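You operate a simulated robot arm through the tools that you are given. There is no shell and no other tool.

You run a simulated robot arm. Do the job below in one go: nothing can be reset, and whatever is moved stays where it is left.

TASK
Fetch the blue terminal and set it on the free spot beside the fixed junction box. Then fetch the white bulb and set it on top of the dome of the tower beacon. Then fetch the orange terminal and set it on the middle shelf of the cable cabinet. Then open the drawer of the fitting bench, take the white dome and put it in the inside of the fitting bench drawer, then shut the drawer. Then take the blue cap and leave it on top of the big silver reel. Then take the rails carton and leave it on top of the big beige reel. Then push the blue and white far store door shut. Do these in the order given. Set down upright: white bulb, white dome, rails carton.
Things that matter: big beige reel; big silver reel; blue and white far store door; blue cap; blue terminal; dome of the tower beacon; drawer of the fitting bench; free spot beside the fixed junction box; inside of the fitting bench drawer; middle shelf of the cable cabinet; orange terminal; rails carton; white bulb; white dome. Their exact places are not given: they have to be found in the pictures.

Only the result counts: the job must be done as asked and must still hold three seconds after the hand-in. Knocking over, shifting, dropping, spilling or breaking anything else fails it. Lids that push on must go on centred and level and be pressed home; caps that screw on are set level and turned clockwise until they are tight.

THE ROBOT
A 7-joint arm with a three-finger gripper on a trunk, on a base that moves. Base frame: it is fixed to the floor where the robot stands at the start and does not move with it; the origin is under the middle of the robot, x ahead of it, y to its left, z up. Readings come in mm, rad, newtons and seconds.
It reaches about 977 mm from its shoulder. Its first joint turns from -2.897 to 2.897 rad. Places, roughly: big beige reel (25x25x11 cm) [5200, -1500, 900]; big silver reel (25x25x11 cm) [5600, -2200, 900]; blue and white far store door [-1900, -3800, 1200]; blue cap (6x6x4 cm) [5700, -2800, 900]; blue terminal [3250, 1000, 750]; dome of the tower beacon (8x8x8 cm) [3300, 1200, 800]; drawer of the fitting bench [5200, -2300, 700]; free spot beside the fixed junction box (12x12 cm) [2880, 1320, 800]; inside of the fitting bench drawer [5300, -2300, 700]; middle shelf of the cable cabinet [1200, -1200, 900]; orange terminal [5500, -2250, 750]; rails carton [5000, -1750, 1000]; white bulb [5500, -2250, 1000]; white dome (8x6x6 cm) [5400, -2600, 900]. Payload 2.69 kg.
The TCP is the grasp point between the finger pads, 29 mm short of the fingertips. In the tool frame z runs along the fingers and y along their closing line. The gripper opens to 120 mm; its body begins 78 mm behind the TCP.
Orientation is that of the tool frame in the base frame, as a unit quaternion [x, y, z, w]. With the fingers straight down and closing along the base's y, the tool's x points along the base's -x, its y along +y and its z along -z.

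THE INTERFACE
- The arm moves only by the tool play_rows. Its argument "rows" is a list of rows, each an object (a shift or turn left out is 0, a gripper value left out holds the last) with "linear": the shift along the base's x, y, z in mm, a list of three; "dr": the turn, a rotation vector about the base's x, y, z in rad, a list of three; "jaw": the opening in per cent of the stroke, from 0 (shut) to 100 (fully open). In form: [{"linear": [dx, dy, dz], "dr": [rx, ry, rz], "jaw": jaw}, ...]. A call has 1 to 20 rows; each row is the pose to reach, as a shift and turn from the pose commanded when the call began. Each row takes 0.2 s and may step no farther than 50 mm and 0.15 rad from the row before; otherwise, or with a gripper value out of range, the whole call is refused. Where a pose cannot be reached the arm comes as near as it can. A force on the tool above 40 N (or 10 N above the force at the start of the call, whichever is more), or a blocked arm, ends the call early, and 0.2 s more pass. The fingers move at their own pace (about 136.2 mm/s each) and stop on an object; they squeeze with about 25 N. The grip force told is the motor's: it shows also when the fingers shut on nothing. Time passes only in rows, and 0.2 s behind the last, so rows that repeat a pose let the fingers close. The reply holds the time, the measured pose of the TCP, the force on the tool along the base axes, the opening and the grip force, in the units named above and with some noise, with the torque about the TCP (base axes, N m) and any sound that the robot's microphone picked up.
- Cameras (640 x 400 px; columns grow to the right, rows downward): "scene" is now at [380, 149.1, 1156.9]; the picture's right is [-0.50, -0.87, 0.00], its down [-0.39, 0.22, -0.89] and it looks along [0.78, -0.44, -0.45] (base axes); focal length 214 px, centre (320, 200). "wrist" rides on the gripper at [63, 0, -104] in the tool frame; the picture's right is [0.00, 1.00, 0.00], its down [-0.83, 0.00, -0.56] and it looks along [-0.56, 0.00, 0.83] (tool axes); focal length 275 px, centre (320, 200).
- capture(camera): a new picture of that camera. The clock stands still meanwhile.
- move_column(by): moves the trunk up (or, below 0, down) by that many mm; the arm and the scene camera ride with it, the base frame stays. It gives what a move gives, with no picture.
- roll_base(legs): drives the robot by 1 to 6 legs, each [ahead, left, turn to the left] in mm, mm and rad, along the robot's own axes; the way and the turn of a leg run together, so that a leg with both is an arc; at most 1500 mm and 3.142 rad a leg. The arm and the cameras ride along, it lands a little off, and it stops where it bumps. It gives what a move gives.
- turn_head(pan, tilt): turns the head with the scene camera to pan (to the left, within 2.496 rad either way) and tilt (down, from -0.506 to 1.204), counted from straight ahead of the robot (the tilt from the chest, where the trunk bows). It gives what a move gives.
- pixel_to_xyz(camera, pixels): there is no depth. For up to 12 entries [column, row, z] of the newest picture of that camera ("zoom" is the newest enlarged one), the place [x, y] in the base frame at which the ray of that pixel passes the height z, good to about 2 mm, but the place of the scene camera against the robot may be out by one fixed shift of up to 12 mm in any direction. The clock stands still meanwhile.
- zoom(camera, box): a new picture of the part [left, top, right, bottom] of that camera's present view, enlarged. The clock stands still meanwhile.
- close_job(): hands the job in; it is judged then, once.

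Open the gripper and draw the arm clear of the work before you hand the job in, unless the task says otherwise.

The tools are called as a command line: name --argument value ..., lists and objects as JSON in quotes. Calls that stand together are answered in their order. play_rows: Moves the arm, as the interface text tells. Its arguments: {"type":"object","properties":{"rows":{"type":"array","items":{"type":"object","properties":{"linear":{"type":"array","items":{"type":"number"}},"dr":{"type":"array","items":{"type":"number"}},"jaw":{"type":"number"}}}}},"required":["rows"]} The other tools are called the same way: move_column (by) moves the trunk up or down; roll_base (legs) drives the base; turn_head (pan, tilt) turns the head that bears the scene camera; capture (camera) takes a picture; pixel_to_xyz (camera, pixels) gives the place at which the rays of pixels pass given heights; zoom (camera, box) takes an enlarged picture of a part of a camera's view; close_job () hands the job in.

At the start:

```text
clock: 0.0
position: [560.1, -171.3, 1090.4]
orientation: [0.0, 1.0, 0.0, 0.0]
force: [-1.3, 0.3, 1.2]
torque: [0.0, -0.02, -0.01]
finger_gap: 120.1
grip_force: 0.0
trunk travel left (down, up): [-125.0, 461.0]
robot x, y, heading: [-0.1, 0.2, -0.001]
head pan, tilt (commanded): [-0.52, 0.466]
```

scene: 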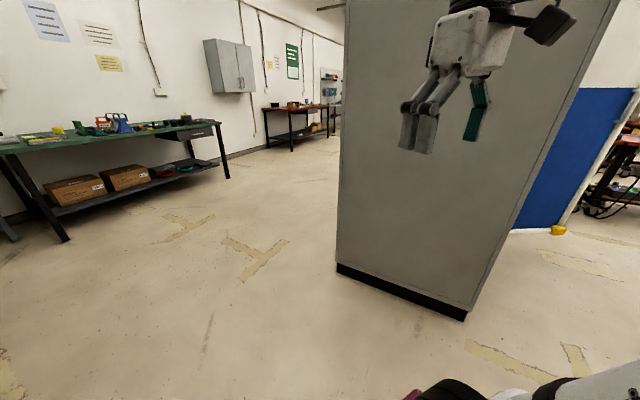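
wrist: 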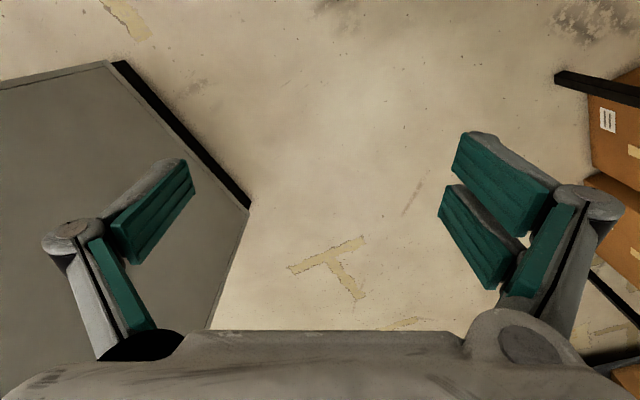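

The scene view shows a green bench at left (columns 0-230, rows 120-240) and a grey cabinet ahead. I look around with the head to map the room.

turn_head --pan 0.4 --tilt 0.3

capture --camera "scene"

```text
clock: 1.2
position: [560.4, -169.9, 1090.8]
orientation: [0.0, 1.0, 0.0, 0.0]
force: [0.1, 0.3, -0.1]
torque: [-0.01, -0.01, 0.01]
finger_gap: 119.9
grip_force: 0.1
trunk travel left (down, up): [-125.0, 461.0]
robot x, y, heading: [0.1, 1.1, 0.002]
head pan, tilt (commanded): [0.4, 0.3]
```

```text
taken
```

scene: 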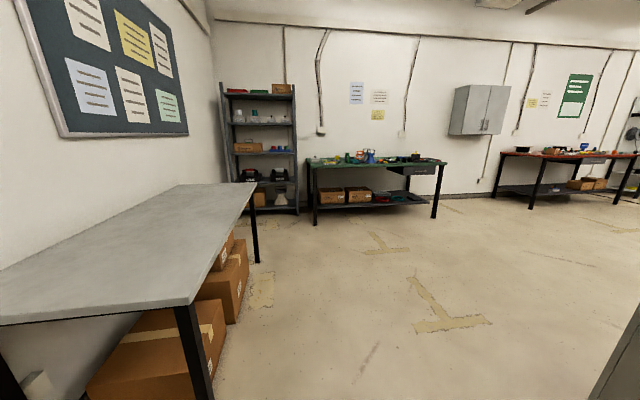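

A green bench (columns 305-445) is ahead to the left and a red bench (columns 490-640) farther away. I pan right to see the rest.

turn_head --pan -1.2 --tilt 0.3

capture --camera "scene"

turn_head --pan -2.3 --tilt 0.3

capture --camera "scene"

turn_head --pan 2.3 --tilt 0.3

capture --camera "scene"

```text
clock: 2.9
position: [560.6, -169.8, 1090.4]
orientation: [0.001, 1.0, -0.001, 0.0]
force: [0.3, 0.7, 0.5]
torque: [0.02, -0.03, -0.01]
finger_gap: 120.1
grip_force: 0.2
trunk travel left (down, up): [-125.0, 461.0]
robot x, y, heading: [-3.5, 3.3, 0.0]
head pan, tilt (commanded): [-1.201, 0.3]
```

```text
taken
```

scene: 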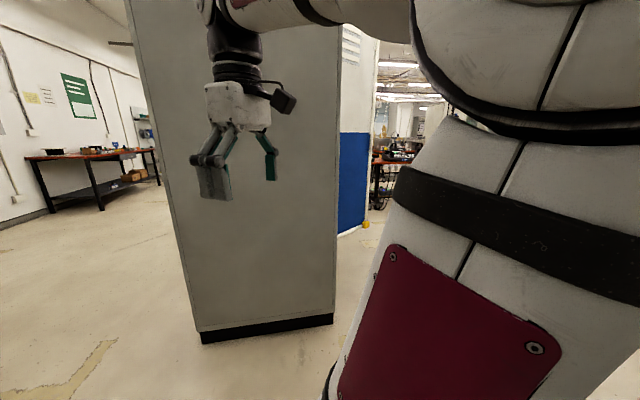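

```text
clock: 4.2
position: [561.0, -170.5, 1090.2]
orientation: [0.0, 1.0, 0.0, 0.0]
force: [-1.1, -0.3, -0.2]
torque: [-0.02, -0.01, -0.01]
finger_gap: 120.0
grip_force: 0.0
trunk travel left (down, up): [-125.0, 461.0]
robot x, y, heading: [0.3, -2.0, -0.005]
head pan, tilt (commanded): [-2.3, 0.3]
```

```text
taken
```

scene: 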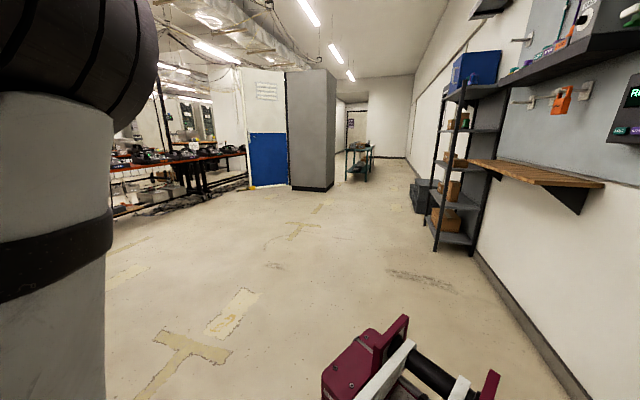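

```text
clock: 7.9
position: [560.9, -170.8, 1090.8]
orientation: [-0.001, 1.0, 0.0, -0.001]
force: [0.3, -1.1, 0.8]
torque: [-0.01, -0.02, 0.01]
finger_gap: 120.1
grip_force: 0.3
trunk travel left (down, up): [-125.0, 461.0]
robot x, y, heading: [0.6, -3.6, -0.001]
head pan, tilt (commanded): [2.3, 0.3]
```

```text
taken
```

scene: 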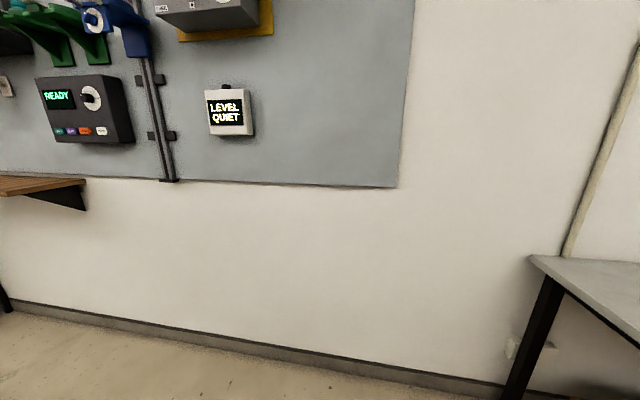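

The far store door looks to be at pan -2.3 around column 268. Now I look at the green bench with a zoom, pan 0.35.

turn_head --pan 0.3 --tilt 0.3

capture --camera "scene"

zoom --camera "scene" --box '[270, 100, 430, 200]'

```text
clock: 9.8
position: [560.4, -170.8, 1090.4]
orientation: [0.0, 1.0, 0.0, 0.0]
force: [0.1, 0.3, 0.4]
torque: [0.03, -0.01, 0.01]
finger_gap: 119.9
grip_force: 0.0
trunk travel left (down, up): [-125.0, 461.0]
robot x, y, heading: [0.6, 2.0, 0.002]
head pan, tilt (commanded): [0.3, 0.3]
```

```text
taken
```

scene: 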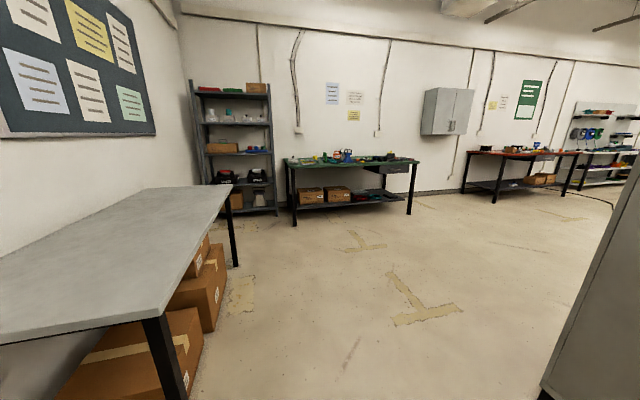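

```text
4.00 times, centred on (350, 150) of scene
```

zoom: 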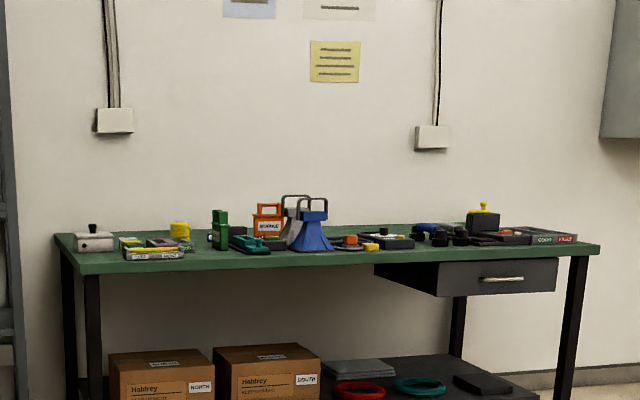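

I locate the green bench's legs on the floor: (294,226) and (409,214), the red bench's legs (494,202), (563,196), and the bench top's front corners at (290,168), (413,162).

pixel_to_xyz --camera "scene" --pixels '[[294, 226, 0], [409, 214, 0], [494, 202, 0], [563, 196, 0], [464, 192, 0], [290, 168, 750], [418, 162, 750], [285, 159, 750]]'

pixel_to_xyz --camera "zoom" --pixels '[[93, 250, 750], [75, 274, 750], [580, 255, 750], [600, 245, 750], [485, 260, 650], [485, 228, 800], [92, 245, 750], [308, 250, 750], [370, 247, 750]]'

```text
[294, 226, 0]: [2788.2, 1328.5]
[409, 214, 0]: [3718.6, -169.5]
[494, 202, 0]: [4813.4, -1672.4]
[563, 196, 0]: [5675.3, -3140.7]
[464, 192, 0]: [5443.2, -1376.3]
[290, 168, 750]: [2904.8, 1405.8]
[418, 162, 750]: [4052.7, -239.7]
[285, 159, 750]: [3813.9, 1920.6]
```

```text
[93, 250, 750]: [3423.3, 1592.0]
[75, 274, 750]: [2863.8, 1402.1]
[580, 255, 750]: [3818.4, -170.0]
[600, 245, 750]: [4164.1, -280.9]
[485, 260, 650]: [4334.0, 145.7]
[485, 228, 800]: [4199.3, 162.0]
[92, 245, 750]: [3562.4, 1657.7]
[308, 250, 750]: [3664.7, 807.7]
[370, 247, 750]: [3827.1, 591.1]
```

Bench front runs from about (2788,1328) to (3719,-170), so facing it needs a heading of about 0.555 rad. I check clearances for the way: grey table legs (236,266), (188,398), boxes (218,322), cabinet foot (545,398).

pixel_to_xyz --camera "scene" --pixels '[[236, 266, 0], [188, 398, 0], [218, 322, 0], [203, 360, 0], [545, 398, 0], [275, 214, 0], [233, 186, 750], [143, 318, 750], [462, 192, 0]]'

turn_head --pan -0.5 --tilt 0.7

capture --camera "scene"

```text
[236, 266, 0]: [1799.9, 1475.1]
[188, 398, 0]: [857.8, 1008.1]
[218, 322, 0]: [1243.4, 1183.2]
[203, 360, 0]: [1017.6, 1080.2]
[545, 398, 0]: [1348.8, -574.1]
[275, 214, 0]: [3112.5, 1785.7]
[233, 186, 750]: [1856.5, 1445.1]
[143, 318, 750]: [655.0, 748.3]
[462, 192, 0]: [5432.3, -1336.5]
```

```text
clock: 10.9
position: [560.1, -169.2, 1090.4]
orientation: [0.0, 1.0, -0.001, 0.0]
force: [-0.2, 0.0, 0.4]
torque: [0.01, 0.02, 0.03]
finger_gap: 120.0
grip_force: 0.0
trunk travel left (down, up): [-125.0, 461.0]
robot x, y, heading: [-1.8, -2.7, 0.003]
head pan, tilt (commanded): [-0.499, 0.7]
```

```text
taken
```

scene: 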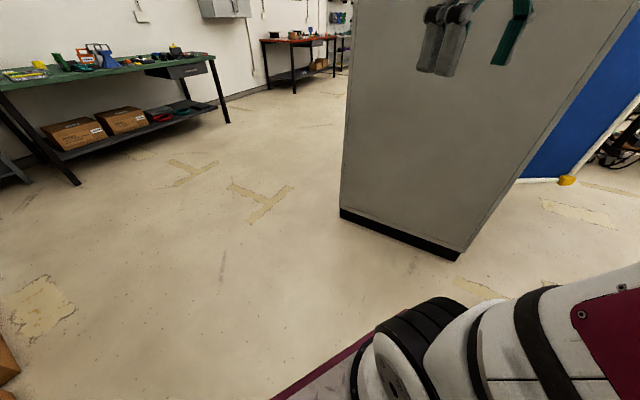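

The cabinet's foot corners show at (340,215) and (458,258); I compute them to stay clear.

pixel_to_xyz --camera "scene" --pixels '[[340, 216, 0], [458, 259, 0], [520, 180, 0], [300, 385, 250], [272, 399, 250], [80, 185, 0], [229, 122, 0], [567, 183, 0]]'

turn_head --pan 0.0 --tilt 1.2

capture --camera "scene"

```text
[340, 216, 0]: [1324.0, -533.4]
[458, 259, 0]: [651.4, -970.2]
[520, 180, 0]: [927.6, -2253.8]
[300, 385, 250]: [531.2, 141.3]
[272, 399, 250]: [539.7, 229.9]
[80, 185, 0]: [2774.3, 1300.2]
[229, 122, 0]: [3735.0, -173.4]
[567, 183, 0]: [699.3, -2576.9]
```

```text
clock: 11.9
position: [561.3, -171.1, 1091.8]
orientation: [0.0, 1.0, 0.001, -0.001]
force: [0.2, -0.1, -0.5]
torque: [-0.01, 0.01, 0.02]
finger_gap: 119.9
grip_force: 0.0
trunk travel left (down, up): [-125.0, 461.0]
robot x, y, heading: [-1.4, 0.5, -0.001]
head pan, tilt (commanded): [0.0, 1.201]
```

```text
taken
```

scene: 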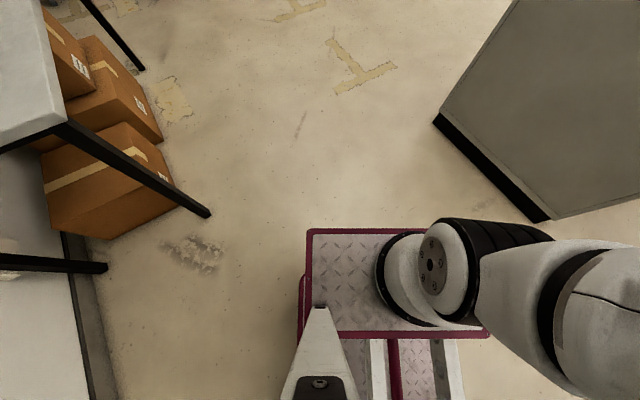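

The base platform's front edge shows at row 230, left edge column 305. I compute its extents at a few heights.

pixel_to_xyz --camera "scene" --pixels '[[310, 230, 0], [310, 230, 250], [310, 230, 500], [303, 338, 250], [303, 338, 500], [300, 275, 250], [210, 215, 0], [435, 118, 0], [540, 222, 0], [488, 332, 400]]'

```text
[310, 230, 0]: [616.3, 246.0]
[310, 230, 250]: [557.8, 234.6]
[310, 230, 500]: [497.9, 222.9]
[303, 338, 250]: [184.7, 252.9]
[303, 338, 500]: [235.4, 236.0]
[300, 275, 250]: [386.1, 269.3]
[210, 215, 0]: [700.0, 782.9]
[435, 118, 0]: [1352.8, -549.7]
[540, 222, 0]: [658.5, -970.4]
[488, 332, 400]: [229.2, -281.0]
```

The base is about 0.5 m ahead of its centre and about 0.27 m to each side. I drive to about 0.9 m before the green bench, then turn to face it.

roll_base --legs '[[1100, 250, 0], [1100, 250, 0], [0, 0, 0.555]]'

turn_head --pan 0.0 --tilt 0.5

capture --camera "scene"

```text
clock: 24.6
position: [2779.8, 708.8, 1091.9]
orientation: [-0.287, 0.958, 0.0, -0.001]
force: [0.5, 0.5, -0.7]
torque: [0.01, -0.01, 0.0]
finger_gap: 119.8
grip_force: 0.1
trunk travel left (down, up): [-125.0, 461.0]
robot x, y, heading: [2217.2, 545.0, 0.584]
head pan, tilt (commanded): [0.0, 1.201]
```

```text
clock: 25.7
position: [2778.8, 709.3, 1090.9]
orientation: [-0.287, 0.958, 0.0, 0.0]
force: [0.2, -0.5, -0.1]
torque: [0.0, -0.03, 0.01]
finger_gap: 119.9
grip_force: 0.1
trunk travel left (down, up): [-125.0, 461.0]
robot x, y, heading: [2215.1, 540.1, 0.58]
head pan, tilt (commanded): [0.0, 0.499]
```

```text
taken
```

scene: 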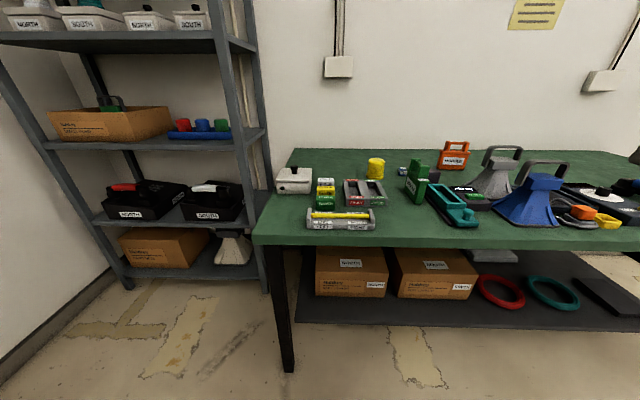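

Now the bench is close. I zoom on the bench top to identify the junction box, free spot, blue terminal and the beacon.

zoom --camera "scene" --box '[250, 130, 410, 230]'

zoom --camera "scene" --box '[380, 130, 540, 230]'

zoom --camera "scene" --box '[500, 130, 640, 230]'

```text
4.00 times, centred on (330, 180) of scene
```

zoom: 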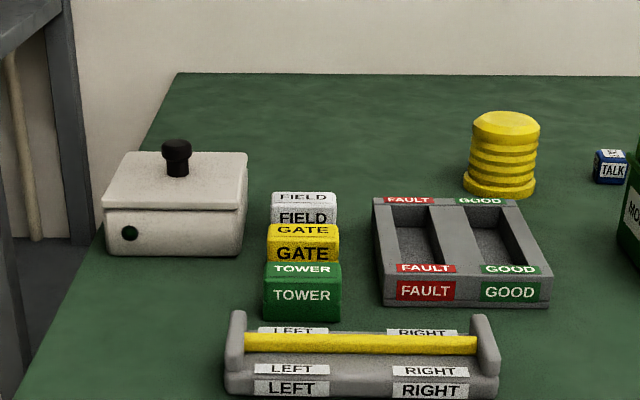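

```text
4.00 times, centred on (460, 180) of scene
```

zoom: 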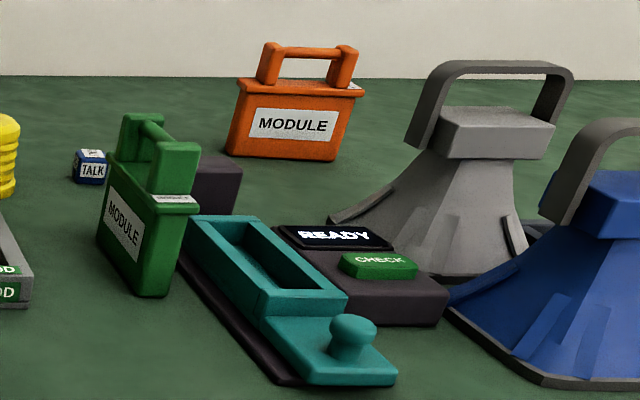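

```text
4.00 times, centred on (570, 180) of scene
```

zoom: 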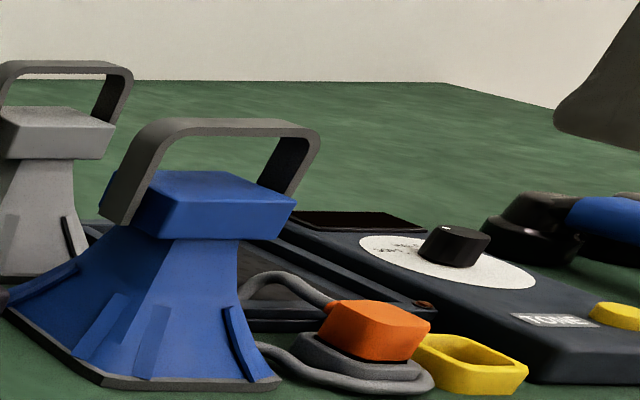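

I compute candidate places: white box (295,190), blue TALK block (402,175), yellow ribbed post (375,176), labelled blocks and green module.

pixel_to_xyz --camera "scene" --pixels '[[295, 193, 750], [402, 176, 750], [375, 178, 750], [325, 205, 750], [418, 202, 750], [254, 238, 750], [640, 245, 750], [293, 150, 750], [285, 370, 0], [532, 222, 750], [452, 168, 750]]'

```text
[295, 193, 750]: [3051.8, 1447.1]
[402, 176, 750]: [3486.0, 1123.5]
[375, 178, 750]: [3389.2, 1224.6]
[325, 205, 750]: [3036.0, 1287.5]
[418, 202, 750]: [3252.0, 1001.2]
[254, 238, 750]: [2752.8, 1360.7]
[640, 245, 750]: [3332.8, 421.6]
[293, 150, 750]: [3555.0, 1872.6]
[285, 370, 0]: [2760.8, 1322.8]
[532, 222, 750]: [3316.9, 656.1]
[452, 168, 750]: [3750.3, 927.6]
```

To fix the bench height by parallax and get a better overhead view, I raise the trunk 300 mm and look again.

move_column --by 300

turn_head --pan 0.0 --tilt 0.7

capture --camera "scene"

zoom --camera "scene" --box '[260, 140, 420, 240]'

zoom --camera "scene" --box '[380, 120, 540, 220]'

capture --camera "wrist"

```text
clock: 28.7
position: [2778.9, 707.9, 1390.6]
orientation: [-0.286, 0.958, 0.0, 0.001]
force: [0.5, -0.6, -0.4]
torque: [-0.01, 0.01, -0.01]
finger_gap: 120.1
grip_force: 0.0
trunk travel left (down, up): [-425.0, 161.0]
robot x, y, heading: [2212.9, 545.9, 0.582]
head pan, tilt (commanded): [0.0, 0.499]
```

```text
clock: 29.4
position: [2779.6, 709.0, 1389.9]
orientation: [-0.287, 0.958, 0.0, 0.0]
force: [0.1, -0.1, 0.0]
torque: [-0.02, 0.02, 0.0]
finger_gap: 119.8
grip_force: 0.0
trunk travel left (down, up): [-425.0, 161.0]
robot x, y, heading: [2212.4, 542.6, 0.579]
head pan, tilt (commanded): [0.0, 0.7]
```

```text
taken
```

scene: 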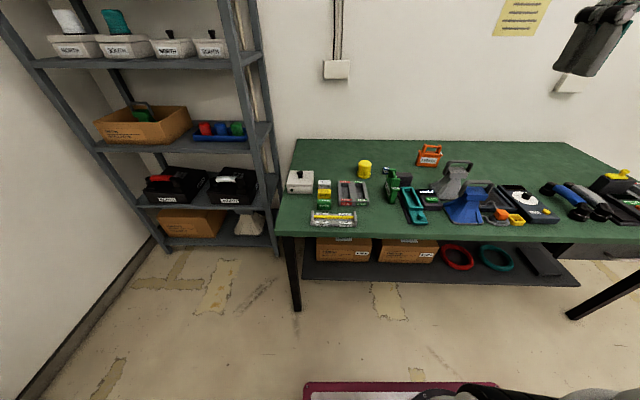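

```text
4.00 times, centred on (340, 190) of scene
```

zoom: 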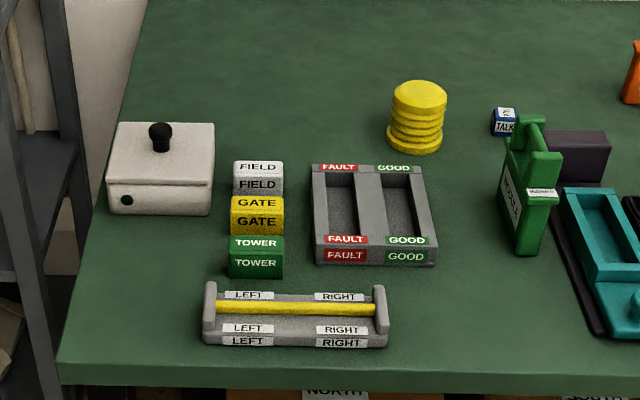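

```text
4.00 times, centred on (460, 170) of scene
```

zoom: 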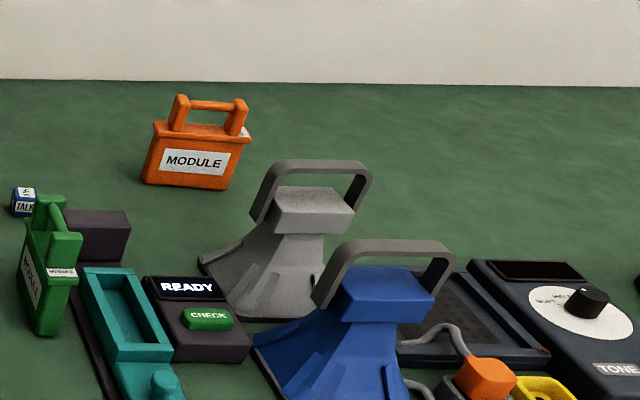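

```text
taken
```

wrist: 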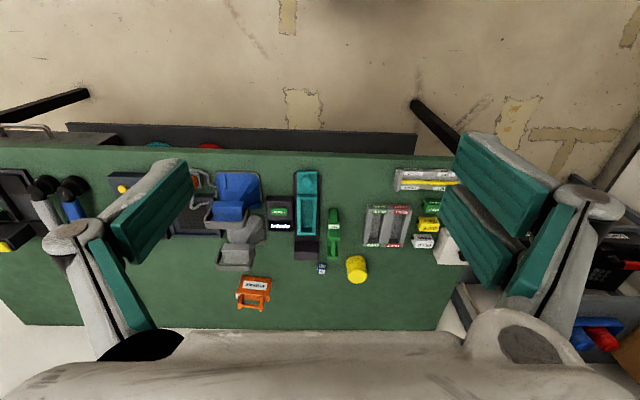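

The wrist camera gives an overhead view: TALK block at (322,268), yellow post at (357,270). I intersect rays from both cameras at several heights to find the bench height.

pixel_to_xyz --camera "wrist" --pixels '[[322, 268, 750], [322, 268, 800], [322, 268, 850], [322, 268, 900], [333, 258, 800], [333, 258, 850], [318, 172, 750], [318, 172, 800], [318, 172, 850]]'

pixel_to_xyz --camera "scene" --pixels '[[386, 172, 750], [386, 172, 800], [386, 172, 850], [386, 172, 900], [402, 222, 750], [402, 222, 800], [402, 222, 850], [275, 236, 750], [275, 236, 800], [275, 236, 850]]'

```text
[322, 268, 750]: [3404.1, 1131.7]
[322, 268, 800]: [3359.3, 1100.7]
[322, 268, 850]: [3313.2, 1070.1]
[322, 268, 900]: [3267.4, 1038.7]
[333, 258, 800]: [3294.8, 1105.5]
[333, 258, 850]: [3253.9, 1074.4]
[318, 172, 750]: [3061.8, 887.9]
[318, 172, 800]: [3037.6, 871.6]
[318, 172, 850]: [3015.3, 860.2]
```

```text
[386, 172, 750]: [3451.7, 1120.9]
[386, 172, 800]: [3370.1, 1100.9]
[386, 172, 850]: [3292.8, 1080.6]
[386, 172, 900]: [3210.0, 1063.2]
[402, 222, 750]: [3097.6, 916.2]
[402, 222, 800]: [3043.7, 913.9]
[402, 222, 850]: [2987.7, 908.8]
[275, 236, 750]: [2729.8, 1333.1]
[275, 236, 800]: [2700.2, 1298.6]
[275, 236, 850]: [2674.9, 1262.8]
```

Rays agree near z≈815, so the bench top is at about 800 mm. I look at the right half of this bench to be sure of which object is the blue terminal and beacon.

turn_head --pan -0.4 --tilt 0.6

zoom --camera "scene" --box '[200, 100, 420, 240]'

zoom --camera "scene" --box '[360, 100, 580, 240]'

zoom --camera "wrist" --box '[220, 150, 450, 310]'

```text
clock: 30.3
position: [2779.2, 709.4, 1390.7]
orientation: [-0.287, 0.958, 0.001, 0.0]
force: [0.7, -0.3, -0.2]
torque: [0.02, 0.01, -0.02]
finger_gap: 120.2
grip_force: 0.1
trunk travel left (down, up): [-425.0, 161.0]
robot x, y, heading: [2213.2, 540.9, 0.577]
head pan, tilt (commanded): [-0.4, 0.6]
```

```text
2.86 times, centred on (310, 170) of scene
```

zoom: 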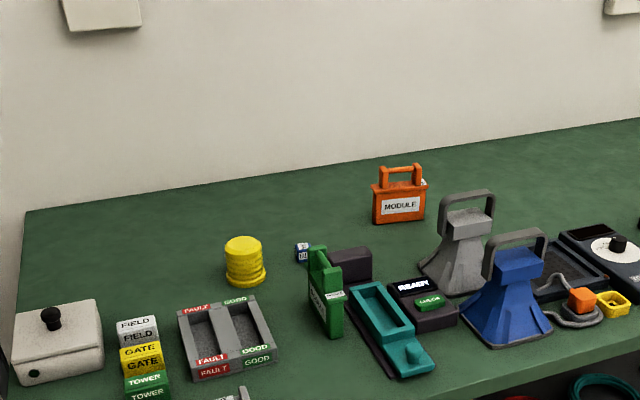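

```text
2.86 times, centred on (470, 170) of scene
```

zoom: 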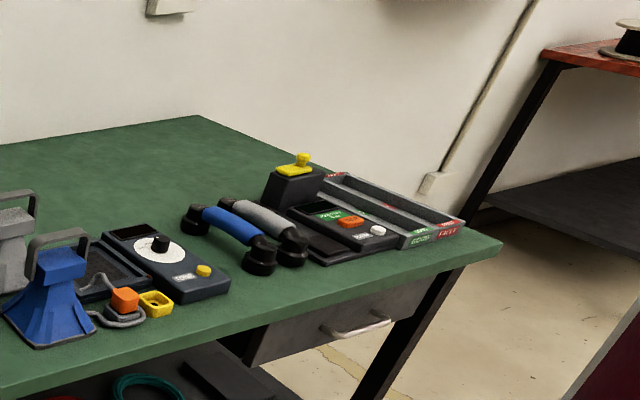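

```text
2.50 times, centred on (335, 230) of wrist
```

zoom: 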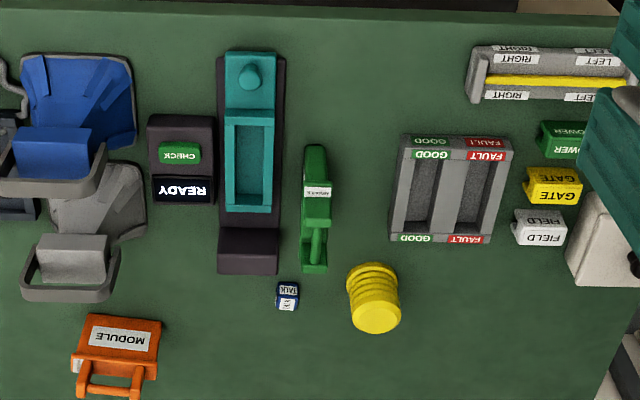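

The TALK block (zoom 288,298) is the only small blue terminal-like block, and the yellow ribbed post (zoom 375,315 top) matches the beacon dome. I compute their places and sizes.

pixel_to_xyz --camera "zoom" --pixels '[[375, 313, 880], [352, 313, 880], [400, 313, 880], [372, 268, 800], [288, 303, 830], [288, 303, 820], [277, 310, 830], [299, 310, 830], [288, 284, 830], [288, 310, 830], [480, 100, 800], [405, 238, 830]]'

turn_head --pan 0.0 --tilt 0.7

zoom --camera "scene" --box '[340, 140, 420, 190]'

pixel_to_xyz --camera "zoom" --pixels '[[196, 150, 880], [196, 300, 800], [368, 205, 830], [368, 280, 800]]'

```text
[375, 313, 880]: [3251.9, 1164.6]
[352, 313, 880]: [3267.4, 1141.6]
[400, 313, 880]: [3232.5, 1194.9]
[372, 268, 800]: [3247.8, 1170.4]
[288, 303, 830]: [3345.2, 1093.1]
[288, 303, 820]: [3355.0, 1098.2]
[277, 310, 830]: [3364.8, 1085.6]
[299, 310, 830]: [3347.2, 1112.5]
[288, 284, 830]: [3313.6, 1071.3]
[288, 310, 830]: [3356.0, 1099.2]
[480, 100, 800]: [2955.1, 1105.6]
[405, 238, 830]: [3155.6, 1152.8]
```

```text
clock: 31.2
position: [2779.2, 708.3, 1390.7]
orientation: [-0.287, 0.958, 0.0, 0.0]
force: [-0.3, -0.3, 1.0]
torque: [0.02, 0.03, 0.0]
finger_gap: 119.9
grip_force: 0.2
trunk travel left (down, up): [-425.0, 161.0]
robot x, y, heading: [2216.1, 540.8, 0.584]
head pan, tilt (commanded): [0.0, 0.7]
```

```text
8.00 times, centred on (380, 165) of scene
```

zoom: 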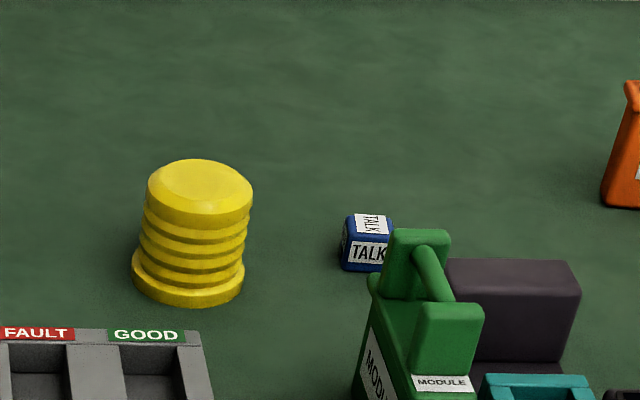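

```text
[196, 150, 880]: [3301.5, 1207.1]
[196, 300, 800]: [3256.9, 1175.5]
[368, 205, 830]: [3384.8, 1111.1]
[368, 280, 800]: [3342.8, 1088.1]
```

TALK block at about (3345,1093) on an 800 mm bench rounds well to the given rough place, and the yellow dome is at about (3250,1168). Now I look at the white junction box and the area beside it.

zoom --camera "scene" --box '[260, 150, 372, 240]'

```text
4.44 times, centred on (316, 195) of scene
```

zoom: 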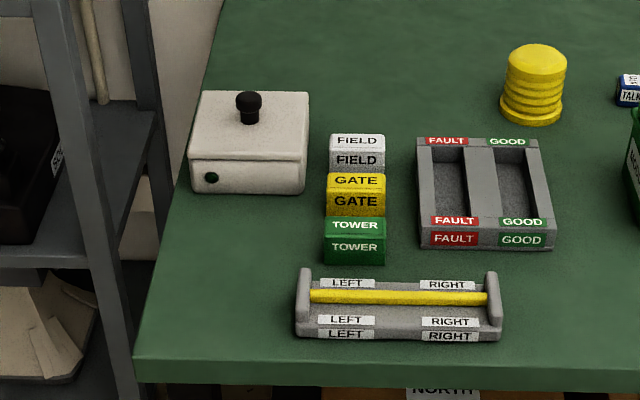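

I compute the box foot corners (190,190), (305,193), the free area at (240,270), the neighbouring blocks and the bench's front-left corner (137,360).

pixel_to_xyz --camera "zoom" --pixels '[[190, 190, 800], [305, 193, 800], [240, 250, 800], [240, 270, 800], [328, 262, 800], [385, 262, 800], [298, 335, 800], [137, 360, 800], [240, 330, 800], [170, 250, 800], [330, 215, 800], [500, 340, 800]]'

```text
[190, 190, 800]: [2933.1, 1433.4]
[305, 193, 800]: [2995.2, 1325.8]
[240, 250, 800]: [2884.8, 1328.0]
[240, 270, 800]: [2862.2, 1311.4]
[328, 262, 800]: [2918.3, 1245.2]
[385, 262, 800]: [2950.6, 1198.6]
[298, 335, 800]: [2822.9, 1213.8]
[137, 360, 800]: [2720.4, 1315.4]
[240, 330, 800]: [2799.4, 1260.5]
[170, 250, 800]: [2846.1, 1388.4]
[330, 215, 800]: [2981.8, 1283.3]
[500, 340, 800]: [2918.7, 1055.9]
```

The spot in front of the white box around zoom (240,252) = (2883,1328) fits the rough place. Before driving closer I measure the base's front edge (400,384) from this camera height to know its true extent.

capture --camera "scene"

pixel_to_xyz --camera "scene" --pixels '[[400, 383, 0], [400, 383, 250], [400, 383, 500], [305, 384, 0], [305, 384, 250], [305, 384, 500], [297, 310, 0], [400, 240, 800], [500, 282, 250]]'

```text
taken
```

scene: 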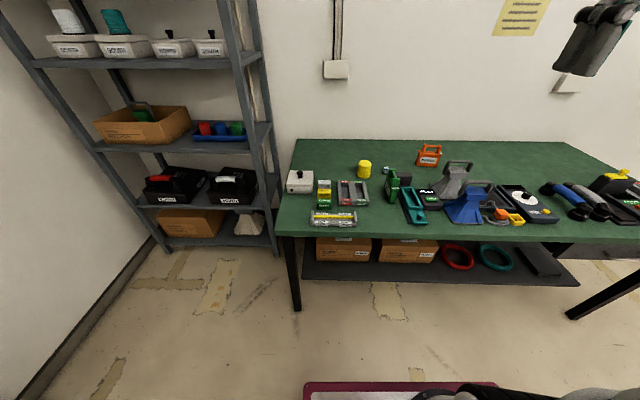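

```text
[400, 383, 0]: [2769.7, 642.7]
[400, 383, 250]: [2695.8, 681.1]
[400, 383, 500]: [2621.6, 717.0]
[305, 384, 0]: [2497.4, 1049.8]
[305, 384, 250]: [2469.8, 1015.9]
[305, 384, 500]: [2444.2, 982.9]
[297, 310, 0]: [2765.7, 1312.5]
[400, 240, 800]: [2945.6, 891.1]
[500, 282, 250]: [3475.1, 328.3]
```

The numbers for the base's front are uncertain, so I look steeply down from the raised head to see the base's outline on the floor.

turn_head --pan 0.0 --tilt 1.2

capture --camera "scene"

pixel_to_xyz --camera "scene" --pixels '[[320, 200, 0], [320, 200, 500], [320, 200, 1000], [320, 100, 0], [320, 100, 500]]'

```text
clock: 32.1
position: [2778.7, 708.7, 1390.8]
orientation: [-0.287, 0.958, 0.0, 0.0]
force: [0.5, -0.4, -0.8]
torque: [0.03, 0.0, -0.01]
finger_gap: 120.0
grip_force: 0.1
trunk travel left (down, up): [-425.0, 161.0]
robot x, y, heading: [2216.1, 546.3, 0.582]
head pan, tilt (commanded): [0.0, 1.201]
```

```text
taken
```

scene: 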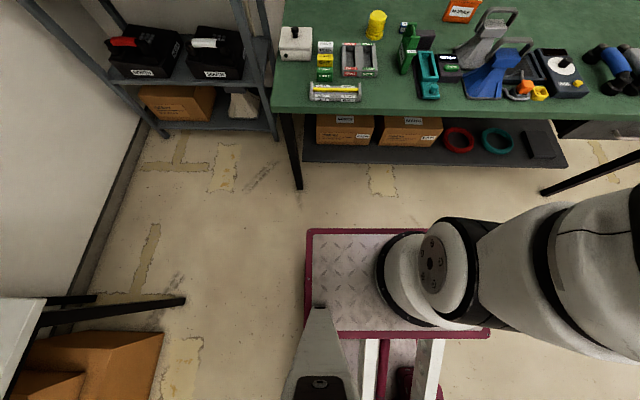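

```text
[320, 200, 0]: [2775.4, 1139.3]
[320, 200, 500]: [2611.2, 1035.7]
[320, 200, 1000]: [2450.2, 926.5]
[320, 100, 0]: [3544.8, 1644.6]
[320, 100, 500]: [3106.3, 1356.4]
```

The maroon platform rides with the trunk and the arm's shoulder sits on it, about 30 mm ahead of the camera on the mid-plane. I drive 250 mm nearer the bench, then check the gap.

roll_base --legs '[[240, 0, -0.02]]'

capture --camera "scene"

capture --camera "wrist"

```text
clock: 33.9
position: [2986.6, 825.7, 1390.6]
orientation: [-0.274, 0.962, 0.001, 0.0]
force: [-0.6, -0.3, -0.2]
torque: [-0.01, -0.03, -0.02]
finger_gap: 120.0
grip_force: 0.0
trunk travel left (down, up): [-425.0, 161.0]
robot x, y, heading: [2420.0, 669.1, 0.556]
head pan, tilt (commanded): [0.0, 1.201]
```

```text
taken
```

scene: 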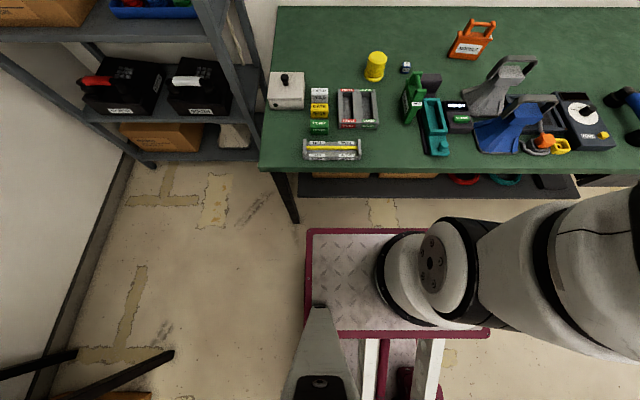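

```text
taken
```

wrist: 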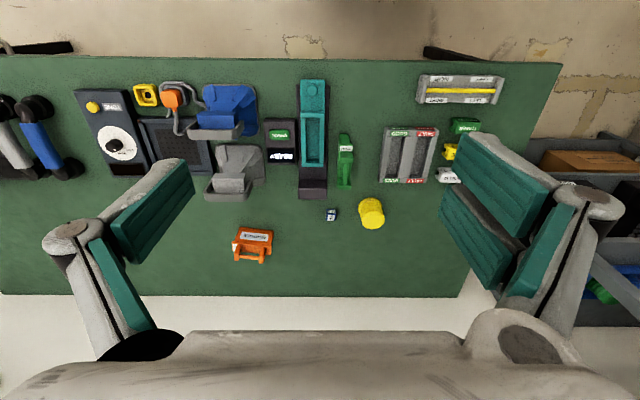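

TALK block shows at wrist (331,214). I zoom the wrist view for exact placement of TALK, the dome and neighbours.

zoom --camera "wrist" --box '[280, 130, 440, 240]'

pixel_to_xyz --camera "zoom" --pixels '[[200, 340, 830], [189, 346, 830], [220, 346, 830], [205, 315, 830], [205, 360, 830], [365, 335, 880], [315, 335, 880], [415, 335, 880], [175, 270, 850], [80, 265, 850], [225, 230, 800], [285, 230, 800]]'

```text
3.64 times, centred on (360, 185) of wrist
```

zoom: 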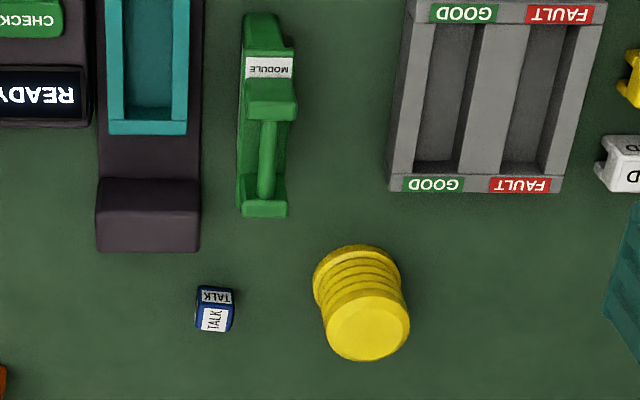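

```text
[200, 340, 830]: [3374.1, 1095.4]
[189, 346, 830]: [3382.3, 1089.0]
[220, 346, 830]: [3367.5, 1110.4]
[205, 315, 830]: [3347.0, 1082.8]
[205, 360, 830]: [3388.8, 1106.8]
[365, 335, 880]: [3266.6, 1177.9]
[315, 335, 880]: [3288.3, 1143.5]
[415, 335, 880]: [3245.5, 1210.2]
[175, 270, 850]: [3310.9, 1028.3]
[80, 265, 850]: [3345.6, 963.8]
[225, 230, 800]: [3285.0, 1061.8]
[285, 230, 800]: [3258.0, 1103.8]
```

TALK's top centre is at about (3344,1091), dome top near (3267,1178). I lower the trunk by 280 mm, which also brings the shoulder forward, then check the view.

move_column --by -280

capture --camera "scene"

```text
clock: 36.7
position: [2986.2, 825.6, 1109.5]
orientation: [-0.275, 0.961, 0.001, 0.0]
force: [0.3, -0.3, 0.9]
torque: [-0.05, 0.0, 0.01]
finger_gap: 120.1
grip_force: 0.1
trunk travel left (down, up): [-145.0, 441.0]
robot x, y, heading: [2420.1, 674.2, 0.56]
head pan, tilt (commanded): [0.0, 1.201]
```

```text
taken
```

scene: 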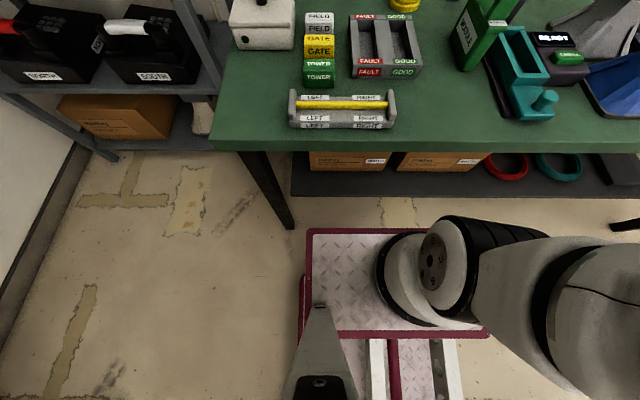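

I move the open gripper to above TALK at z≈1040, in ten steps, to look from there.

play_rows --rows '[{"linear": [36, 26.5, -7]}, {"linear": [72, 53, -14]}, {"linear": [107, 80, -21]}, {"linear": [143, 106, -28]}, {"linear": [179, 133, -35]}, {"linear": [215, 159, -42]}, {"linear": [251, 186, -49]}, {"linear": [286, 212, -56]}, {"linear": [322, 239, -63]}, {"linear": [358, 265.4, -70]}, {"linear": [358, 265.4, -70]}]'

capture --camera "wrist"

```text
clock: 39.1
position: [3308.4, 1094.3, 1015.9]
orientation: [-0.275, 0.961, 0.0, 0.0]
force: [0.3, 0.2, 0.5]
torque: [0.02, 0.01, -0.03]
finger_gap: 119.9
grip_force: 0.0
out of reach, approached as far as the arm can: row 9, 10, 11
trunk travel left (down, up): [-145.0, 441.0]
robot x, y, heading: [2422.6, 674.2, 0.56]
head pan, tilt (commanded): [0.0, 1.201]
```

```text
taken
```

wrist: 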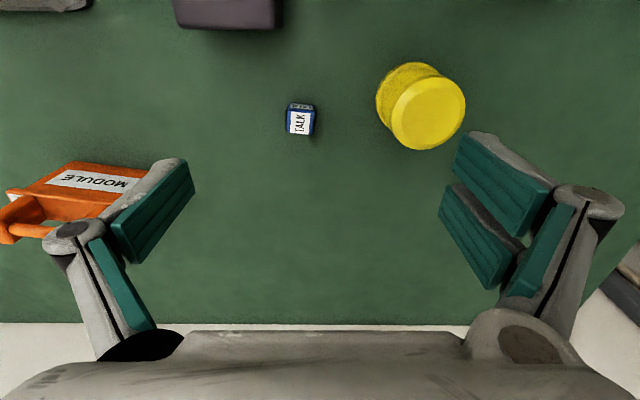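

The arm ran out of reach at 974 mm ahead at this height; TALK is at wrist (300,120). I drive the base 45 mm nearer (still over 40 mm from the bench) and look again.

roll_base --legs '[[45, 0, 0]]'

play_rows --rows '[{"linear": [0, 0, 0]}]'

zoom --camera "wrist" --box '[220, 30, 420, 155]'

```text
clock: 40.0
position: [3346.9, 1116.6, 1016.3]
orientation: [-0.275, 0.961, 0.0, 0.0]
force: [1.0, -0.4, 0.4]
torque: [0.02, -0.01, -0.03]
finger_gap: 120.1
grip_force: 0.1
trunk travel left (down, up): [-145.0, 441.0]
robot x, y, heading: [2459.6, 696.1, 0.558]
head pan, tilt (commanded): [0.0, 1.201]
```

```text
clock: 40.4
position: [3346.4, 1116.8, 1015.2]
orientation: [-0.275, 0.962, 0.0, 0.0]
force: [-0.4, -0.2, 0.0]
torque: [0.01, 0.0, 0.03]
finger_gap: 120.3
grip_force: 0.1
trunk travel left (down, up): [-145.0, 441.0]
robot x, y, heading: [2458.4, 698.9, 0.556]
head pan, tilt (commanded): [0.0, 1.201]
```

```text
3.20 times, centred on (320, 92) of wrist
```

zoom: 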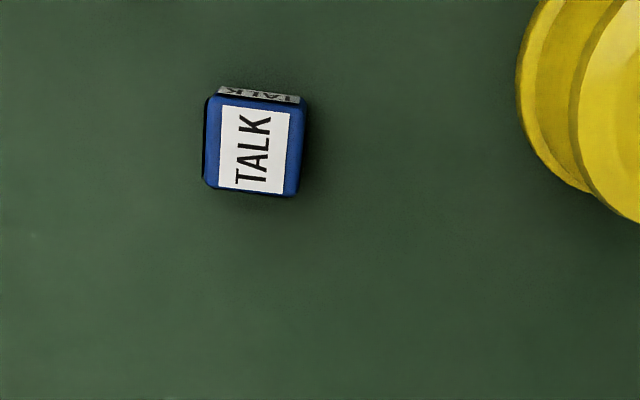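

TALK's top face is centred at zoom (253,146), nearly aligned with the tool. I compute its place and size.

pixel_to_xyz --camera "zoom" --pixels '[[253, 146, 832], [207, 97, 832], [305, 104, 832], [298, 196, 832], [205, 187, 832], [222, 86, 800], [300, 94, 800], [253, 146, 840]]'

```text
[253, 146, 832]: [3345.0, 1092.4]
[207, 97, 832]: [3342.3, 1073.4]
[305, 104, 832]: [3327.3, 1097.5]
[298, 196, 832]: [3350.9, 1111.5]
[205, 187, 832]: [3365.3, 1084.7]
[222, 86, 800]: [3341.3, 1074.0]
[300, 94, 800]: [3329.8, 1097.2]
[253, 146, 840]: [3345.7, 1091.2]
```

TALK is a ~28 mm cube centred (3345,1092.5), aligned with the tool. The dome is close on the left, so I centre above TALK and narrow the jaw to 45 % to see the finger clearance.

play_rows --rows '[{"linear": [-1, -24, 0], "jaw": 45}, {"linear": [-1, -24, -40], "jaw": 45}, {"linear": [-1, -24, -60], "jaw": 45}, {"linear": [-1, -24, -60], "jaw": 45}]'

capture --camera "wrist"

```text
clock: 41.4
position: [3344.9, 1093.2, 954.5]
orientation: [-0.275, 0.961, 0.0, 0.0]
force: [-0.9, -0.3, -0.2]
torque: [0.02, -0.02, 0.01]
finger_gap: 53.8
grip_force: 0.1
trunk travel left (down, up): [-145.0, 441.0]
robot x, y, heading: [2456.5, 697.9, 0.552]
head pan, tilt (commanded): [0.0, 1.201]
```

```text
taken
```

wrist: 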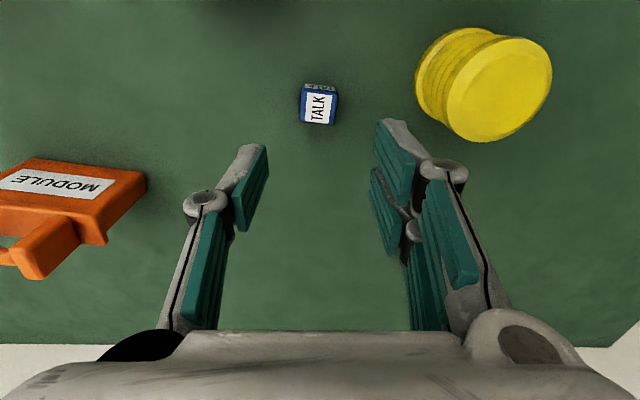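

The narrowed fingers clear the dome. I descend to z≈836 over TALK in steps.

play_rows --rows '[{"linear": [0, -0.5, -40]}, {"linear": [0, -0.5, -80]}, {"linear": [0, -0.5, -105]}, {"linear": [0, -0.5, -116]}, {"linear": [0, -0.5, -116]}]'

capture --camera "wrist"

```text
clock: 42.6
position: [3346.4, 1091.6, 840.6]
orientation: [-0.275, 0.961, 0.0, 0.001]
force: [-0.8, 0.2, -0.1]
torque: [0.01, -0.02, 0.01]
finger_gap: 53.8
grip_force: 0.1
trunk travel left (down, up): [-145.0, 441.0]
robot x, y, heading: [2458.6, 695.8, 0.553]
head pan, tilt (commanded): [0.0, 1.201]
```

```text
taken
```

wrist: 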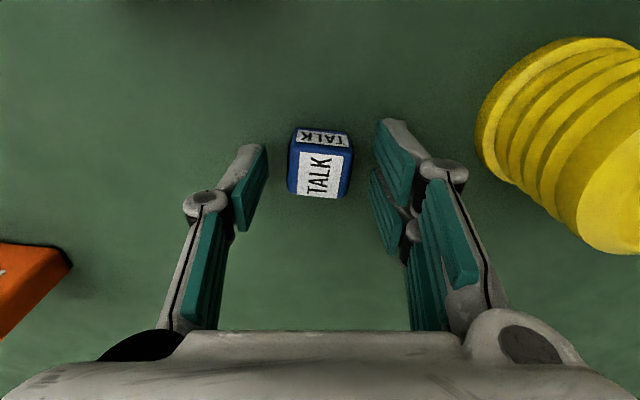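

TALK sits centred between the fingers (columns 288-352). I lower 5 mm more and close.

play_rows --rows '[{"linear": [-1, 0.5, -5]}, {"linear": [-1, 0.5, -5], "jaw": 0}, {"linear": [-1, 0.5, -5], "jaw": 0}, {"linear": [-1, 0.5, -5], "jaw": 0}, {"linear": [-1, 0.5, -5], "jaw": 0}]'

capture --camera "wrist"

```text
clock: 43.8
position: [3344.0, 1093.8, 835.0]
orientation: [-0.275, 0.962, 0.0, 0.0]
force: [0.0, -0.2, 1.2]
torque: [-0.03, -0.01, 0.01]
finger_gap: 29.1
grip_force: 25.0
trunk travel left (down, up): [-145.0, 441.0]
robot x, y, heading: [2458.0, 696.4, 0.563]
head pan, tilt (commanded): [0.0, 1.201]
```

```text
taken
```

wrist: 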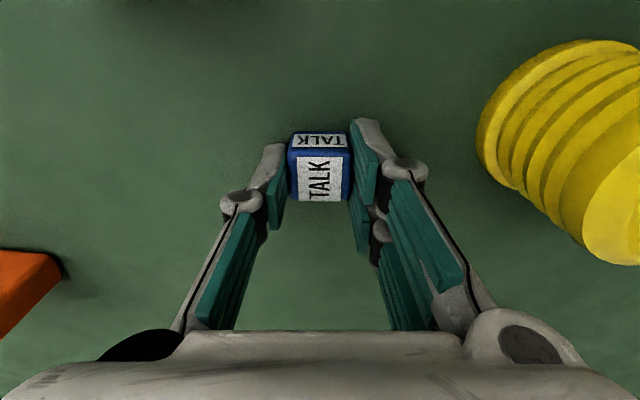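

TALK is gripped (gap 29.1 mm). I lift it 170 mm and carry it toward the free spot, looking before setting down.

play_rows --rows '[{"linear": [0, 0, 40]}, {"linear": [0, 0, 85]}, {"linear": [0, 0, 130]}, {"linear": [0, 0, 170]}, {"linear": [-42, 20, 170]}, {"linear": [-84, 40, 170]}, {"linear": [-126, 60, 170]}, {"linear": [-168, 80, 170]}, {"linear": [-210, 100, 170]}, {"linear": [-252, 120, 170]}, {"linear": [-294, 140, 170]}, {"linear": [-336, 160, 170]}, {"linear": [-378, 180, 170]}, {"linear": [-420, 200, 170]}, {"linear": [-460, 219, 170]}, {"linear": [-460, 219, 170]}]'

capture --camera "wrist"

turn_head --pan 0.1 --tilt 0.9

capture --camera "scene"

```text
clock: 47.2
position: [2884.4, 1313.9, 1007.1]
orientation: [-0.275, 0.962, -0.001, 0.0]
force: [0.7, 0.1, 1.0]
torque: [0.02, -0.03, -0.03]
finger_gap: 29.4
grip_force: 25.1
trunk travel left (down, up): [-145.0, 441.0]
robot x, y, heading: [2458.7, 698.1, 0.558]
head pan, tilt (commanded): [0.0, 1.201]
```

```text
taken
```

wrist: 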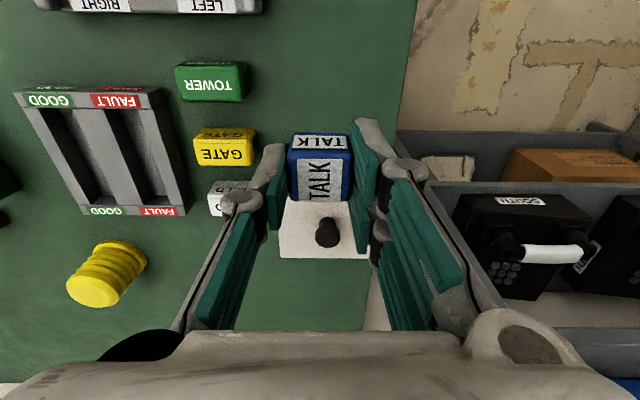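

```text
clock: 48.0
position: [2885.2, 1314.0, 1008.1]
orientation: [-0.274, 0.962, 0.001, 0.0]
force: [0.4, 0.5, -0.2]
torque: [0.02, -0.03, 0.0]
finger_gap: 29.2
grip_force: 25.0
trunk travel left (down, up): [-145.0, 441.0]
robot x, y, heading: [2457.4, 695.1, 0.557]
head pan, tilt (commanded): [0.099, 0.901]
```

```text
taken
```

scene: 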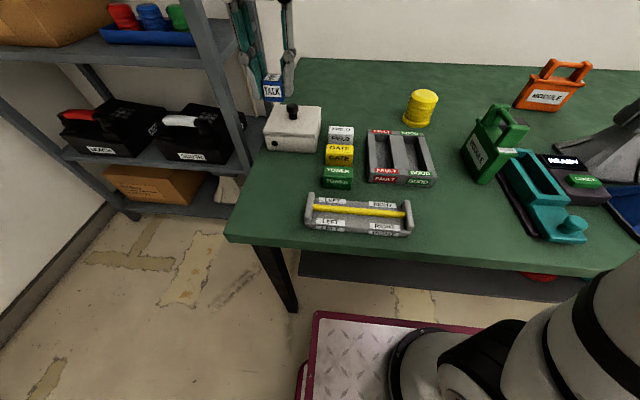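

I check the surroundings from the wrist view: TOWER block edge (250,95), bench left edge (405,90), FIELD block (250,185), box lid corners (283,200), (372,255).

pixel_to_xyz --camera "wrist" --pixels '[[250, 98, 800], [256, 160, 800], [405, 90, 800], [412, 40, 800], [283, 200, 860], [280, 257, 860], [372, 255, 860], [258, 5, 800], [367, 330, 800]]'

pixel_to_xyz --camera "scene" --pixels '[[265, 148, 800], [315, 152, 800], [322, 188, 800], [305, 222, 800], [228, 238, 800], [290, 180, 800], [285, 175, 800]]'

```text
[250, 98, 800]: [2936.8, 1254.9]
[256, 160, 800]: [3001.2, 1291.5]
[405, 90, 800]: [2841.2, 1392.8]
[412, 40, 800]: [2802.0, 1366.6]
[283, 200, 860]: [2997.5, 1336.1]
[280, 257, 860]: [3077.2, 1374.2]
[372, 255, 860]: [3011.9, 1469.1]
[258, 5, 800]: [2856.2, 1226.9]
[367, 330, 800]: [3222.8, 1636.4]
```

```text
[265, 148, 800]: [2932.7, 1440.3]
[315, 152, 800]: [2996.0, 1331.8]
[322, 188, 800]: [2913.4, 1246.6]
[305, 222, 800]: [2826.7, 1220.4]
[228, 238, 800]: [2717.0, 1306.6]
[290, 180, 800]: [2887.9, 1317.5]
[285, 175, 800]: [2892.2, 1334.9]
```

The free spot centre (2880,1320) is clear on all sides. I lower TALK there to the height at which it was gripped (z≈835.5).

play_rows --rows '[{"linear": [-4.5, 6, -40]}, {"linear": [-4.5, 6, -85]}, {"linear": [-4.5, 6, -130]}, {"linear": [-4.5, 6, -160]}, {"linear": [-4.5, 6, -168]}, {"linear": [-4.5, 6, -171.5]}, {"linear": [-4.5, 6, -171.5]}]'

capture --camera "wrist"

```text
clock: 49.6
position: [2879.8, 1318.3, 835.3]
orientation: [-0.275, 0.961, 0.002, 0.001]
force: [-0.5, -3.0, 18.0]
torque: [-0.15, 0.07, 0.01]
finger_gap: 28.9
grip_force: 24.8
trunk travel left (down, up): [-145.0, 441.0]
robot x, y, heading: [2458.8, 701.2, 0.562]
head pan, tilt (commanded): [0.099, 0.901]
```

```text
taken
```

wrist: 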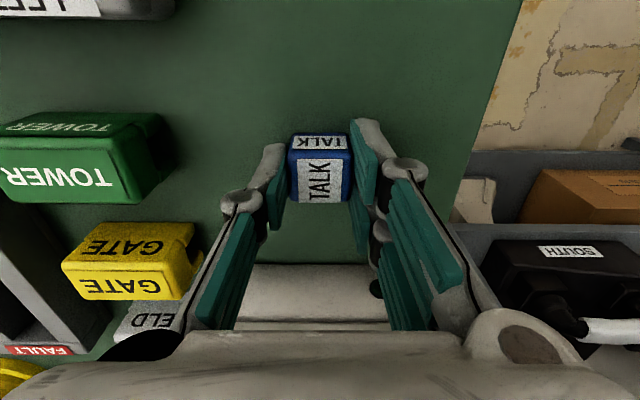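

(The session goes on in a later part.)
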